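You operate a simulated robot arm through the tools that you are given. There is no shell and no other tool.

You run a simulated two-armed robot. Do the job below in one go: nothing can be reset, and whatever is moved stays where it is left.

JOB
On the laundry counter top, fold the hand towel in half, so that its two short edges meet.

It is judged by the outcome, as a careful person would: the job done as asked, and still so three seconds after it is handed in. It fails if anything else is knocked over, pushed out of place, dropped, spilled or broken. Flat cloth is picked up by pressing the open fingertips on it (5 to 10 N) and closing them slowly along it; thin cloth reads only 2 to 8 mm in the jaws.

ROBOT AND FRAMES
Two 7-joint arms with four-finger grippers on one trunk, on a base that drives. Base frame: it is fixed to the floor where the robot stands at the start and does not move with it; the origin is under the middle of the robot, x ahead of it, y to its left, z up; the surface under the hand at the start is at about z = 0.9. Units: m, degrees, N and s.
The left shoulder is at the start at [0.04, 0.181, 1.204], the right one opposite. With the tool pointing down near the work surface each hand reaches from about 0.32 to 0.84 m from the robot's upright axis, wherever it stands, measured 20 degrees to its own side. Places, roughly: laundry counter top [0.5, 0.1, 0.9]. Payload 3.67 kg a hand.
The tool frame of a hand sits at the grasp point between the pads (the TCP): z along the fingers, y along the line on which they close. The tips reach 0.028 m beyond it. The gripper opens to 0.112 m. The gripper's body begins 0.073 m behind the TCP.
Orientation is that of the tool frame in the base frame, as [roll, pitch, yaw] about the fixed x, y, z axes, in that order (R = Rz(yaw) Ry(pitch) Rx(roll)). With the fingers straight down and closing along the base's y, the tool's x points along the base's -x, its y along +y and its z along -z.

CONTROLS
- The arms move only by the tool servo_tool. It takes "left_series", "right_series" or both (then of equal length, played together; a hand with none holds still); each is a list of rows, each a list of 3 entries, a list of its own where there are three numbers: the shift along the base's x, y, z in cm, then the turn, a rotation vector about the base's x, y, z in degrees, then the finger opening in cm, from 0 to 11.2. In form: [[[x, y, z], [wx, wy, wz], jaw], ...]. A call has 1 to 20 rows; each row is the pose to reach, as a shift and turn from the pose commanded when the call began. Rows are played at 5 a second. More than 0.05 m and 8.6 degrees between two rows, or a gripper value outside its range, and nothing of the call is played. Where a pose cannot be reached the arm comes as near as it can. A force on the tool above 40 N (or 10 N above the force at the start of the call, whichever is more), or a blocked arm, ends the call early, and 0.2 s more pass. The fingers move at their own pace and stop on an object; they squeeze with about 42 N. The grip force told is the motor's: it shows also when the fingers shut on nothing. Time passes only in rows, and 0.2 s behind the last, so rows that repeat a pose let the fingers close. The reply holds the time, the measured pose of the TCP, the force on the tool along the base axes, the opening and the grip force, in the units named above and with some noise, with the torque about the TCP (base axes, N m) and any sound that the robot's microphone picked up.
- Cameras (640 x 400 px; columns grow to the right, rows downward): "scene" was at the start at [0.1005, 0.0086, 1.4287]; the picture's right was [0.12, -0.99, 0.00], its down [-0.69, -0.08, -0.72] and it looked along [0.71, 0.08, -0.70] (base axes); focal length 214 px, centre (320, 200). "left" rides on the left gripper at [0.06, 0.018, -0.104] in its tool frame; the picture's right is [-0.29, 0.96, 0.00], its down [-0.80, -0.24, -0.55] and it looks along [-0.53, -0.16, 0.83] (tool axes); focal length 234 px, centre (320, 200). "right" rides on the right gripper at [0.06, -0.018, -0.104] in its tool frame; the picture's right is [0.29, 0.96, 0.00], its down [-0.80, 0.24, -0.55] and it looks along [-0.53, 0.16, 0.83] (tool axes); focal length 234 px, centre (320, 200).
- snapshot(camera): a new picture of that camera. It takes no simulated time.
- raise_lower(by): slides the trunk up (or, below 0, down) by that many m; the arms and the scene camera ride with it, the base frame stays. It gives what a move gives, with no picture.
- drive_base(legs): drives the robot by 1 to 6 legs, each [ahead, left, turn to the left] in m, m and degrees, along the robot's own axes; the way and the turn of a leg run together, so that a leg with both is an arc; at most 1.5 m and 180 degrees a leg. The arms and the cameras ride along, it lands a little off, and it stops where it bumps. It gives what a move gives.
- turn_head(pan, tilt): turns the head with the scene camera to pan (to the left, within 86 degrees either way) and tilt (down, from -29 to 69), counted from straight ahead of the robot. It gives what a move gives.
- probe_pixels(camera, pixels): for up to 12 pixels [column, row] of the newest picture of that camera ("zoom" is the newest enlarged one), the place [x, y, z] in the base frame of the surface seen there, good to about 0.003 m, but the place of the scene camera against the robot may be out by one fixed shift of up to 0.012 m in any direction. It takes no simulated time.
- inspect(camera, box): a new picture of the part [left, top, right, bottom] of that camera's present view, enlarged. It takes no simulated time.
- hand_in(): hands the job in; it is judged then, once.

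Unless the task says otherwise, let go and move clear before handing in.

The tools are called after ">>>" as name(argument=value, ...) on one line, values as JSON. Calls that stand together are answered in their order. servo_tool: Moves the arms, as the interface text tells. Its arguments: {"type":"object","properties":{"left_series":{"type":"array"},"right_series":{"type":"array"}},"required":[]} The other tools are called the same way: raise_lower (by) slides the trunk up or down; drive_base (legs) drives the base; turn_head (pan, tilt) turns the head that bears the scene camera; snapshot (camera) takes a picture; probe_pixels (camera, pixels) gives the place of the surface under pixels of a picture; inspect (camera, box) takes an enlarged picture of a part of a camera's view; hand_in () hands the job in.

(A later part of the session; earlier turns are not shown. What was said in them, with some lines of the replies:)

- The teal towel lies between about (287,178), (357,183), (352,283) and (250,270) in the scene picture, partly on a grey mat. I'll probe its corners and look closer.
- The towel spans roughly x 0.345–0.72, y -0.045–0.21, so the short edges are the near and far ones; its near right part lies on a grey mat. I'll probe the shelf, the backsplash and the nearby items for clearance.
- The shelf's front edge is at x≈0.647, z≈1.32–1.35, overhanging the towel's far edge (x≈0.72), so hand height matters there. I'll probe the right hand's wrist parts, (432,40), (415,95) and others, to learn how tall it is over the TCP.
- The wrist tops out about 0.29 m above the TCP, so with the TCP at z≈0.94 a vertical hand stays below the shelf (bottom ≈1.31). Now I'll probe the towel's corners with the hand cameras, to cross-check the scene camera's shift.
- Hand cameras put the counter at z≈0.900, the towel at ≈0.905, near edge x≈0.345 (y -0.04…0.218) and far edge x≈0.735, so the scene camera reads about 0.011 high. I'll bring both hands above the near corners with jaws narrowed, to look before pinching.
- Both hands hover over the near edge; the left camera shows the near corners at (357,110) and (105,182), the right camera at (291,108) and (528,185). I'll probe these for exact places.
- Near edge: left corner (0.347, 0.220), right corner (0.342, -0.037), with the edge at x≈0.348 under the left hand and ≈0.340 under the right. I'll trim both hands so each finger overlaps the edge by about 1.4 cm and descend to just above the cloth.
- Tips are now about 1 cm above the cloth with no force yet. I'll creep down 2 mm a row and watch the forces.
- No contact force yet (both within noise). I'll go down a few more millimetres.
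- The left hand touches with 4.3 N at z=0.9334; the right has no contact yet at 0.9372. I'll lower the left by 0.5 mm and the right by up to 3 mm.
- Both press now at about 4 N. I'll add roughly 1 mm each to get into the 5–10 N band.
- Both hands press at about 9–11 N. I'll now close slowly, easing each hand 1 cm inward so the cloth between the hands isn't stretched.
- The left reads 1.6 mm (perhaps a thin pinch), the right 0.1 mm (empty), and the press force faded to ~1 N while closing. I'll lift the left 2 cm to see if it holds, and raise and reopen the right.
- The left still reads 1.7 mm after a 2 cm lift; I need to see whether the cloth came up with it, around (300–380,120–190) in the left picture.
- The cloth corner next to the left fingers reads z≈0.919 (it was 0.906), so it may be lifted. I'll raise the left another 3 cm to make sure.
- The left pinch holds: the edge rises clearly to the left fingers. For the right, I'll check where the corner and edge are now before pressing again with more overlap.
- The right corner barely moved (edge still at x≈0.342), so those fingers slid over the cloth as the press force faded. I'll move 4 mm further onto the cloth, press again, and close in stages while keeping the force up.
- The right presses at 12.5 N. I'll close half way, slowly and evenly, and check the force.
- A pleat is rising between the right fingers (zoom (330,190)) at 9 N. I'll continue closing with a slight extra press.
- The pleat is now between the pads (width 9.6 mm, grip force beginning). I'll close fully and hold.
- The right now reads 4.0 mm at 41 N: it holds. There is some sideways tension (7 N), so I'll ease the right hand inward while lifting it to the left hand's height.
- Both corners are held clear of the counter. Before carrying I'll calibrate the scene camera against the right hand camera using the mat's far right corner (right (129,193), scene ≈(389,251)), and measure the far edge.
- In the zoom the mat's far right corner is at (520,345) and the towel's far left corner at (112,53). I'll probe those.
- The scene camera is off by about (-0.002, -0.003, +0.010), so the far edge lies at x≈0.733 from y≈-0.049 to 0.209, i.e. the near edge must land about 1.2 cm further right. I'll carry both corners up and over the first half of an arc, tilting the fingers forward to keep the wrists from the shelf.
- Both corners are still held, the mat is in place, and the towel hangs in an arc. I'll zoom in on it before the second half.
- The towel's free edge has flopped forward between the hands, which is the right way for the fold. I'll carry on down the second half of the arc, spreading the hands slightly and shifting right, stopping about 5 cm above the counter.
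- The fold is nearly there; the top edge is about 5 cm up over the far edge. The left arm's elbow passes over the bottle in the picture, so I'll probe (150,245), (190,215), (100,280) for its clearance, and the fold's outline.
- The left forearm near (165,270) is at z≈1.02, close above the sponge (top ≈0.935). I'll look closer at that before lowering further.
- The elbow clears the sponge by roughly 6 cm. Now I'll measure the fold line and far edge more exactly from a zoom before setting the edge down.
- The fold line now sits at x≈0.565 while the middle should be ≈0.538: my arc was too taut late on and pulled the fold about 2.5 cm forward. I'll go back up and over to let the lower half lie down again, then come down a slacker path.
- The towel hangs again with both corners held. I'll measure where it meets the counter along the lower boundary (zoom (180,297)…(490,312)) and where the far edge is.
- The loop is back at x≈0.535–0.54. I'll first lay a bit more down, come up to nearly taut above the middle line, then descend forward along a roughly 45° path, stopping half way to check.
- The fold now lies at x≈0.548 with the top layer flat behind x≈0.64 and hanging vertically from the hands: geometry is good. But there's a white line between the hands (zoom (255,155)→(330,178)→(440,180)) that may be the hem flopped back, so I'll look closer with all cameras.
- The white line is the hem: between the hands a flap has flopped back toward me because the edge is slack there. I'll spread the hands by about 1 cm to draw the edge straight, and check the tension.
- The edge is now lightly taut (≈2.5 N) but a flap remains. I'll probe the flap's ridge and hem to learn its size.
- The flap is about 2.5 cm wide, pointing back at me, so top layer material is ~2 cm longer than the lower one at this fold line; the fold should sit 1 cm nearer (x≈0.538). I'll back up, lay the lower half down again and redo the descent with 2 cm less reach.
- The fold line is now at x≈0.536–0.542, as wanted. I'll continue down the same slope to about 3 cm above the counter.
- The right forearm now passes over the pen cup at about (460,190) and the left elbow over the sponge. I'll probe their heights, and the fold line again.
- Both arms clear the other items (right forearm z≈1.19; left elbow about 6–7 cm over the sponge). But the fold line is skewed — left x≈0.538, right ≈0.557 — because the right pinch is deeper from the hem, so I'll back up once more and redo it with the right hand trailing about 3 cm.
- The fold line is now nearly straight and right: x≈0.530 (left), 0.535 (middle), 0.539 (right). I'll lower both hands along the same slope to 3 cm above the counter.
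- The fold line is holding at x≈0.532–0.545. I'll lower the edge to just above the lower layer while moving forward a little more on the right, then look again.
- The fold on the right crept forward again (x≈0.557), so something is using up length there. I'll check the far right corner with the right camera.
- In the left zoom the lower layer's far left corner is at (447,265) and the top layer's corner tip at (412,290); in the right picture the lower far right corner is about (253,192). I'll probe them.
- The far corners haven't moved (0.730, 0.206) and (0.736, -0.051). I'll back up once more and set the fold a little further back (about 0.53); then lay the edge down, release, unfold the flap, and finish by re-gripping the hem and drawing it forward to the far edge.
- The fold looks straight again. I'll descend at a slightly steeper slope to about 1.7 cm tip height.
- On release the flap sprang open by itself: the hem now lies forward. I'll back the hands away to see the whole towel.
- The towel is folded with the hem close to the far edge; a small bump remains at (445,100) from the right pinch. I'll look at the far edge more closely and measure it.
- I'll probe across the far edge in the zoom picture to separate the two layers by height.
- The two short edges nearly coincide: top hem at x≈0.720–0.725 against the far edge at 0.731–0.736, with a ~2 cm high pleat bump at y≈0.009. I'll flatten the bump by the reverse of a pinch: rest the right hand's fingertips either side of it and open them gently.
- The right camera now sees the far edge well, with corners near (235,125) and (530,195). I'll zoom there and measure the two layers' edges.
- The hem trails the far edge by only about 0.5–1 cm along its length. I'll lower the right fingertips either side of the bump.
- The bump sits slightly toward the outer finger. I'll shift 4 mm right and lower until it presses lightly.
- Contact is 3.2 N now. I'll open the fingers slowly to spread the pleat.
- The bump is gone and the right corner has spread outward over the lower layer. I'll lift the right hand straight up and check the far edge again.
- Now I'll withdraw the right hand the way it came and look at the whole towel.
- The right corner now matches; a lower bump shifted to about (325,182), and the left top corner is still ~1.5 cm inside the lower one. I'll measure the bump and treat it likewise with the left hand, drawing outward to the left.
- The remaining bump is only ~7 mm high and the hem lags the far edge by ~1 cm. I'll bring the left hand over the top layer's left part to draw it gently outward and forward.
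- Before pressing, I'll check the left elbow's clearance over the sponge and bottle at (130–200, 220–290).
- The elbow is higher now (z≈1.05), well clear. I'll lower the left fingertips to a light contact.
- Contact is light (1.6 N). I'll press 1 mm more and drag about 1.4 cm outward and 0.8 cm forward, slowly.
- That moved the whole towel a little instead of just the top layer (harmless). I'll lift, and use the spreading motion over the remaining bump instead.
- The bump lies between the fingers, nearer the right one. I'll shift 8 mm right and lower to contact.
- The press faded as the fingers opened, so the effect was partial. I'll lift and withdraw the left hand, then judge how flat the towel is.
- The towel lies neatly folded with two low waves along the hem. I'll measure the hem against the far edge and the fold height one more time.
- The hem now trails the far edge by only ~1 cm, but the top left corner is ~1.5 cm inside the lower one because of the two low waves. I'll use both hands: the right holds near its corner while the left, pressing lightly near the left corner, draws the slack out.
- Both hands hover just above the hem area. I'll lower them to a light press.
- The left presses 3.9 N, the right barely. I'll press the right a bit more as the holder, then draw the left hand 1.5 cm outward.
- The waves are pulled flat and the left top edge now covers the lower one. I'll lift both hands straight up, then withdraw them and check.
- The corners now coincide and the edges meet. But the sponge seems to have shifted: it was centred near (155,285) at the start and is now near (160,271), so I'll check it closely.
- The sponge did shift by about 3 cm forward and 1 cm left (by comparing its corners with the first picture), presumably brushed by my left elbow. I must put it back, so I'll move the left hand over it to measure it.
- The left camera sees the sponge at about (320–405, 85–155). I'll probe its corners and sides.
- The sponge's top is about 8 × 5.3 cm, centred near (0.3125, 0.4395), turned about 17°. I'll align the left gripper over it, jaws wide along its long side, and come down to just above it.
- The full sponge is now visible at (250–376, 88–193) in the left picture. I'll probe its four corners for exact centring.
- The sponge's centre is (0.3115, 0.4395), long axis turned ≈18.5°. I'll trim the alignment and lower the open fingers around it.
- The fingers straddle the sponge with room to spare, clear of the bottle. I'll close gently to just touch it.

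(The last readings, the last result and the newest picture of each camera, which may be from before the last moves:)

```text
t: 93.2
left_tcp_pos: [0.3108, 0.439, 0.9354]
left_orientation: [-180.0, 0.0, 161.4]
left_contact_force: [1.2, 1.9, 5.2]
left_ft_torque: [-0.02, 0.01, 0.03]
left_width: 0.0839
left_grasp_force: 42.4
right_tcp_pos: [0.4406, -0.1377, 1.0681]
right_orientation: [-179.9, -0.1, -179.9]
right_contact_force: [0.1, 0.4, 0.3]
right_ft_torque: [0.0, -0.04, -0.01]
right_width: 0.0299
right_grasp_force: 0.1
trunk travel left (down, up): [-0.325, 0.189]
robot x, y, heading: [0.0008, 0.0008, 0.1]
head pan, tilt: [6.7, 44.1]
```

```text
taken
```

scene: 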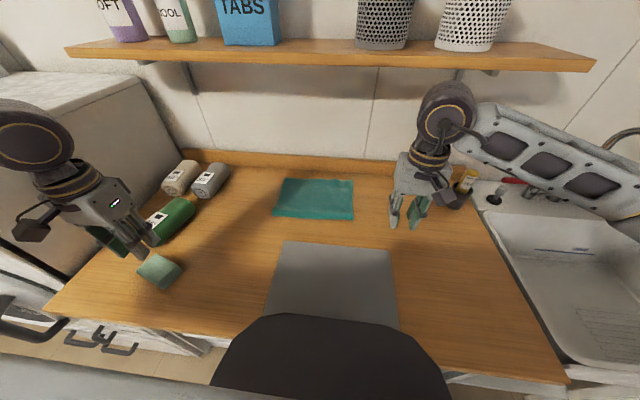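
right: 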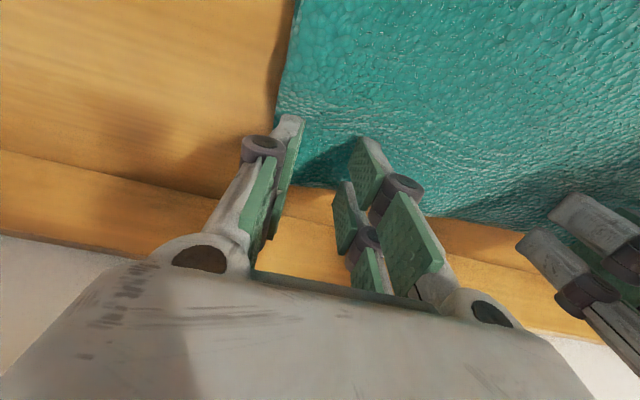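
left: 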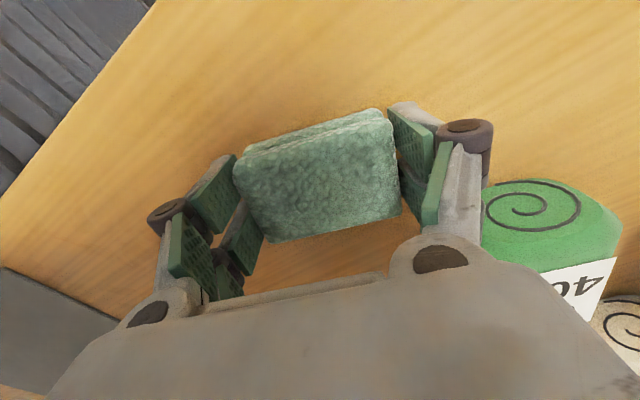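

The sponge is held (8.4 cm wide, 42 N). I'll lift it 1 cm, move it back by 3.05 cm and 1.15 cm, and set it down.

>>> servo_tool(left_series=[[[0, 0, 0.5], [0, 0, 0], 7.6], [[0, 0, 1.0], [0, 0, 0], 7.6], [[-1.0, -0.4, 1.0], [0, 0, 0], 7.6], [[-2.0, -0.8, 1.0], [0, 0, 0], 7.6], [[-3.05, -1.15, 1.0], [0, 0, 0], 7.6], [[-3.05, -1.15, 0.6], [0, 0, 0], 7.6], [[-3.05, -1.15, 0.3], [0, 0, 0], 7.6], [[-3.05, -1.15, 0.1], [0, 0, 0], 7.6], [[-3.05, -1.15, 0.0], [0, 0, 0], 7.6], [[-3.05, -1.15, 0.0], [0, 0, 0], 7.6]])

>>> snapshot(camera="left")

```text
t: 95.4
left_tcp_pos: [0.2797, 0.4271, 0.9356]
left_orientation: [-180.0, 0.1, 161.6]
left_contact_force: [-0.5, -0.7, -0.6]
left_ft_torque: [0.01, -0.02, 0.01]
left_width: 0.0839
left_grasp_force: 41.9
right_tcp_pos: [0.4411, -0.1376, 1.0685]
right_orientation: [179.9, 0.0, 179.9]
right_contact_force: [0.1, 0.7, 0.1]
right_ft_torque: [0.02, -0.02, -0.04]
right_width: 0.0299
right_grasp_force: 0.0
trunk travel left (down, up): [-0.325, 0.189]
robot x, y, heading: [-0.0004, -0.0004, 0.1]
head pan, tilt: [6.7, 44.1]
```

```text
taken
```

left: 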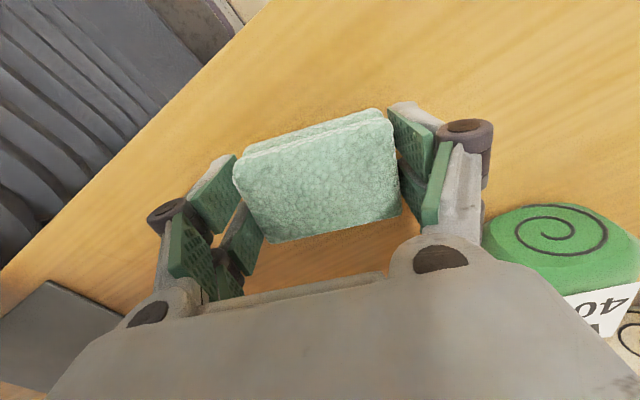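

The sponge is at its old place. I'll lower a final millimetre, open slowly, and rise.

>>> servo_tool(left_series=[[[0, 0, -0.1], [0, 0, 0], 7.6], [[0, 0, -0.15], [0, 0, 0], 7.6], [[0, 0, -0.15], [0, 0, 0], 8.4], [[0, 0, -0.15], [0, 0, 0], 8.8], [[0, 0, -0.15], [0, 0, 0], 9.4], [[0, 0, -0.15], [0, 0, 0], 10.2], [[0, 0, -0.15], [0, 0, 0], 10.8], [[0, 0, 1], [0, 0, 0], 10.8], [[0, 0, 3.5], [0, 0, 0], 10.8], [[0, 0, 7], [0, 0, 0], 10.8], [[0, 0, 11], [0, 0, 0], 10.8], [[0, 0, 13], [0, 0, 0], 10.8]])

>>> snapshot(camera="left")

```text
t: 98.0
left_tcp_pos: [0.2794, 0.4292, 1.0655]
left_orientation: [179.9, 0.0, 161.6]
left_contact_force: [-0.1, -0.3, 0.0]
left_ft_torque: [0.0, 0.0, 0.0]
left_width: 0.1081
left_grasp_force: 0.0
left hand out of reach, approached as far as the arm can: row 9
right_tcp_pos: [0.4421, -0.1377, 1.0693]
right_orientation: [-179.9, 0.0, 179.9]
right_contact_force: [0.5, 0.4, 0.3]
right_ft_torque: [-0.01, -0.01, -0.04]
right_width: 0.0301
right_grasp_force: 0.1
trunk travel left (down, up): [-0.325, 0.189]
robot x, y, heading: [-0.0, 0.0042, -0.1]
head pan, tilt: [6.7, 44.1]
```

```text
taken
```

left: 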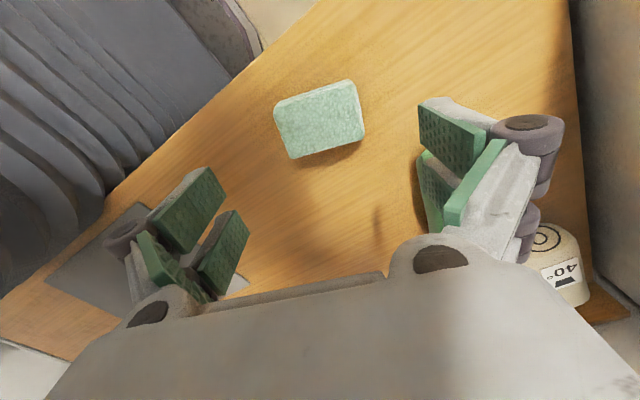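

The sponge is free again. I'll bring the left hand back toward its starting pose and compare the scene with the first picture.

>>> servo_tool(left_series=[[[3.4, -1.9, 0], [0, 0, 4], 10], [[6.8, -3.8, 0], [0, 0, 8], 9], [[10.2, -5.7, 0], [0, 0, 12], 8], [[13.6, -7.6, 0], [0, 0, 16], 8], [[17.2, -9.4, 0], [0, 0, 18.5], 8], [[17.2, -9.4, 0], [0, 0, 18.5], 8]])

>>> snapshot(camera="scene")

>>> inspect(camera="scene", box=[60, 120, 260, 320])

```text
t: 99.4
left_tcp_pos: [0.4535, 0.3327, 1.0657]
left_orientation: [179.8, -0.1, -179.9]
left_contact_force: [0.2, -0.3, 0.1]
left_ft_torque: [0.03, 0.04, -0.01]
left_width: 0.08
left_grasp_force: 0.1
right_tcp_pos: [0.4423, -0.1401, 1.0672]
right_orientation: [179.8, -0.1, -180.0]
right_contact_force: [0.8, 0.3, 0.4]
right_ft_torque: [0.04, -0.01, 0.01]
right_width: 0.0299
right_grasp_force: 0.1
trunk travel left (down, up): [-0.325, 0.189]
robot x, y, heading: [0.0007, 0.0015, 0.0]
head pan, tilt: [6.7, 44.1]
```

```text
taken
```

scene: 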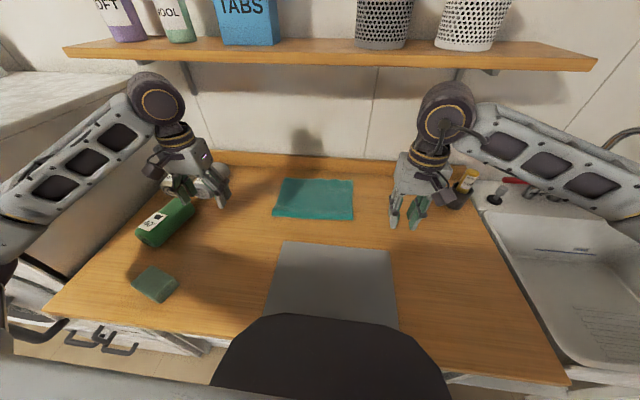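

```text
2.00 times, centred on (160, 220) of scene
```

zoom: 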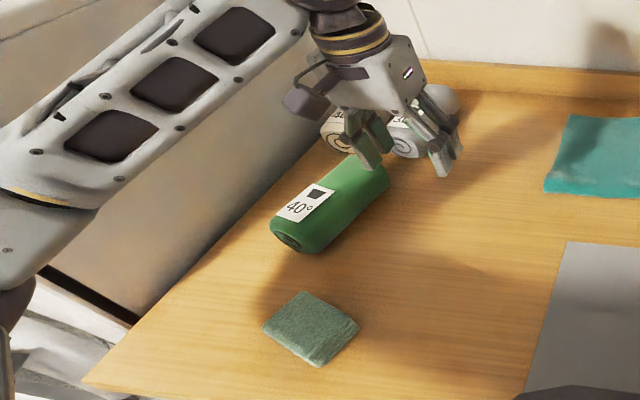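

The sponge's corners now match the first picture exactly ((263,325), (302,291), (358,328), (320,367)). I'll raise the right hand to its starting pose and check the cup, the mat and the towel once more.

>>> servo_tool(right_series=[[[1.4, 0.9, 2.0], [0, 0, 0], 3], [[2.8, 1.8, 4.0], [0, 0, 0], 3], [[4.2, 2.7, 6.0], [0, 0, 0], 3], [[5.4, 3.6, 7.4], [0, 0, 0], 3], [[5.4, 3.6, 7.4], [0, 0, 0], 3]])

>>> snapshot(camera="scene")

>>> inspect(camera="scene", box=[265, 165, 365, 227])

>>> snapshot(camera="right")

```text
t: 100.6
left_tcp_pos: [0.4527, 0.334, 1.0648]
left_orientation: [-179.9, 0.0, 180.0]
left_contact_force: [-0.4, -0.1, -0.2]
left_ft_torque: [0.01, 0.02, -0.03]
left_width: 0.0799
left_grasp_force: 0.1
right_tcp_pos: [0.4947, -0.1036, 1.1434]
right_orientation: [-180.0, 0.0, 180.0]
right_contact_force: [-0.8, -0.8, 0.4]
right_ft_torque: [0.03, 0.0, -0.03]
right_width: 0.03
right_grasp_force: 0.1
trunk travel left (down, up): [-0.325, 0.189]
robot x, y, heading: [-0.0018, -0.0011, -0.0]
head pan, tilt: [6.7, 44.1]
```

```text
taken
```

scene: 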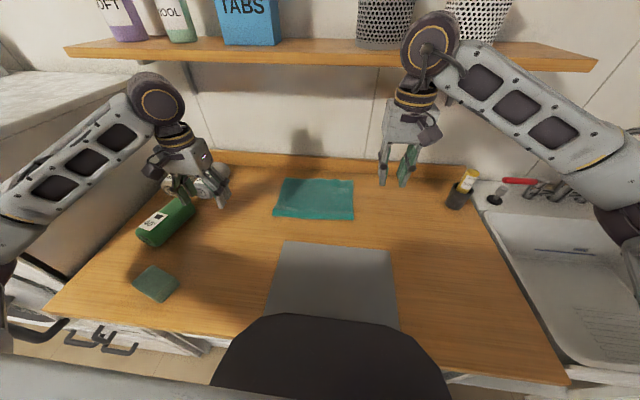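

```text
6.40 times, centred on (315, 196) of scene
```

zoom: 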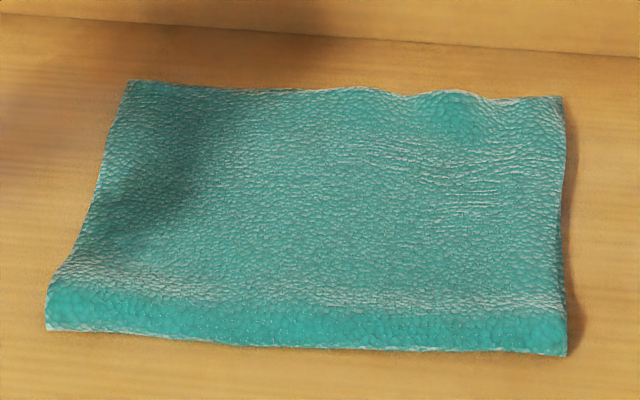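

```text
taken
```

right: 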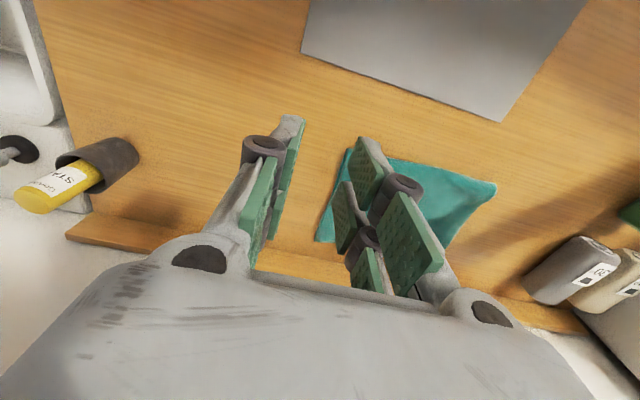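

The towel is folded in half, with its short edges and corners meeting along the far side. The sponge is back where it started; the mat, bottle, rolls and cup match the first picture, and both hands are clear. I'm handing in.

>>> hand_in()

```text
The job is handed in.
```

The hand towel is folded in half on the counter. Its two short edges meet along the far side to within about 1 cm, and the corners line up. Two very low waves remain along the top edge, and the fold itself still has a soft bulge rather than a sharp crease.

- **Sponge:** my left elbow probably brushed it during the fold, because it had moved about 3 cm. I picked it up and put it back, and its corners now match the first picture.
- **Towel position:** while smoothing, the whole towel slid about 1.5 cm to the left and 1 cm toward the back of the counter.
- **Everything else:** the mat, bottle, rolls and pen cup look unchanged from the start, and both hands are clear.
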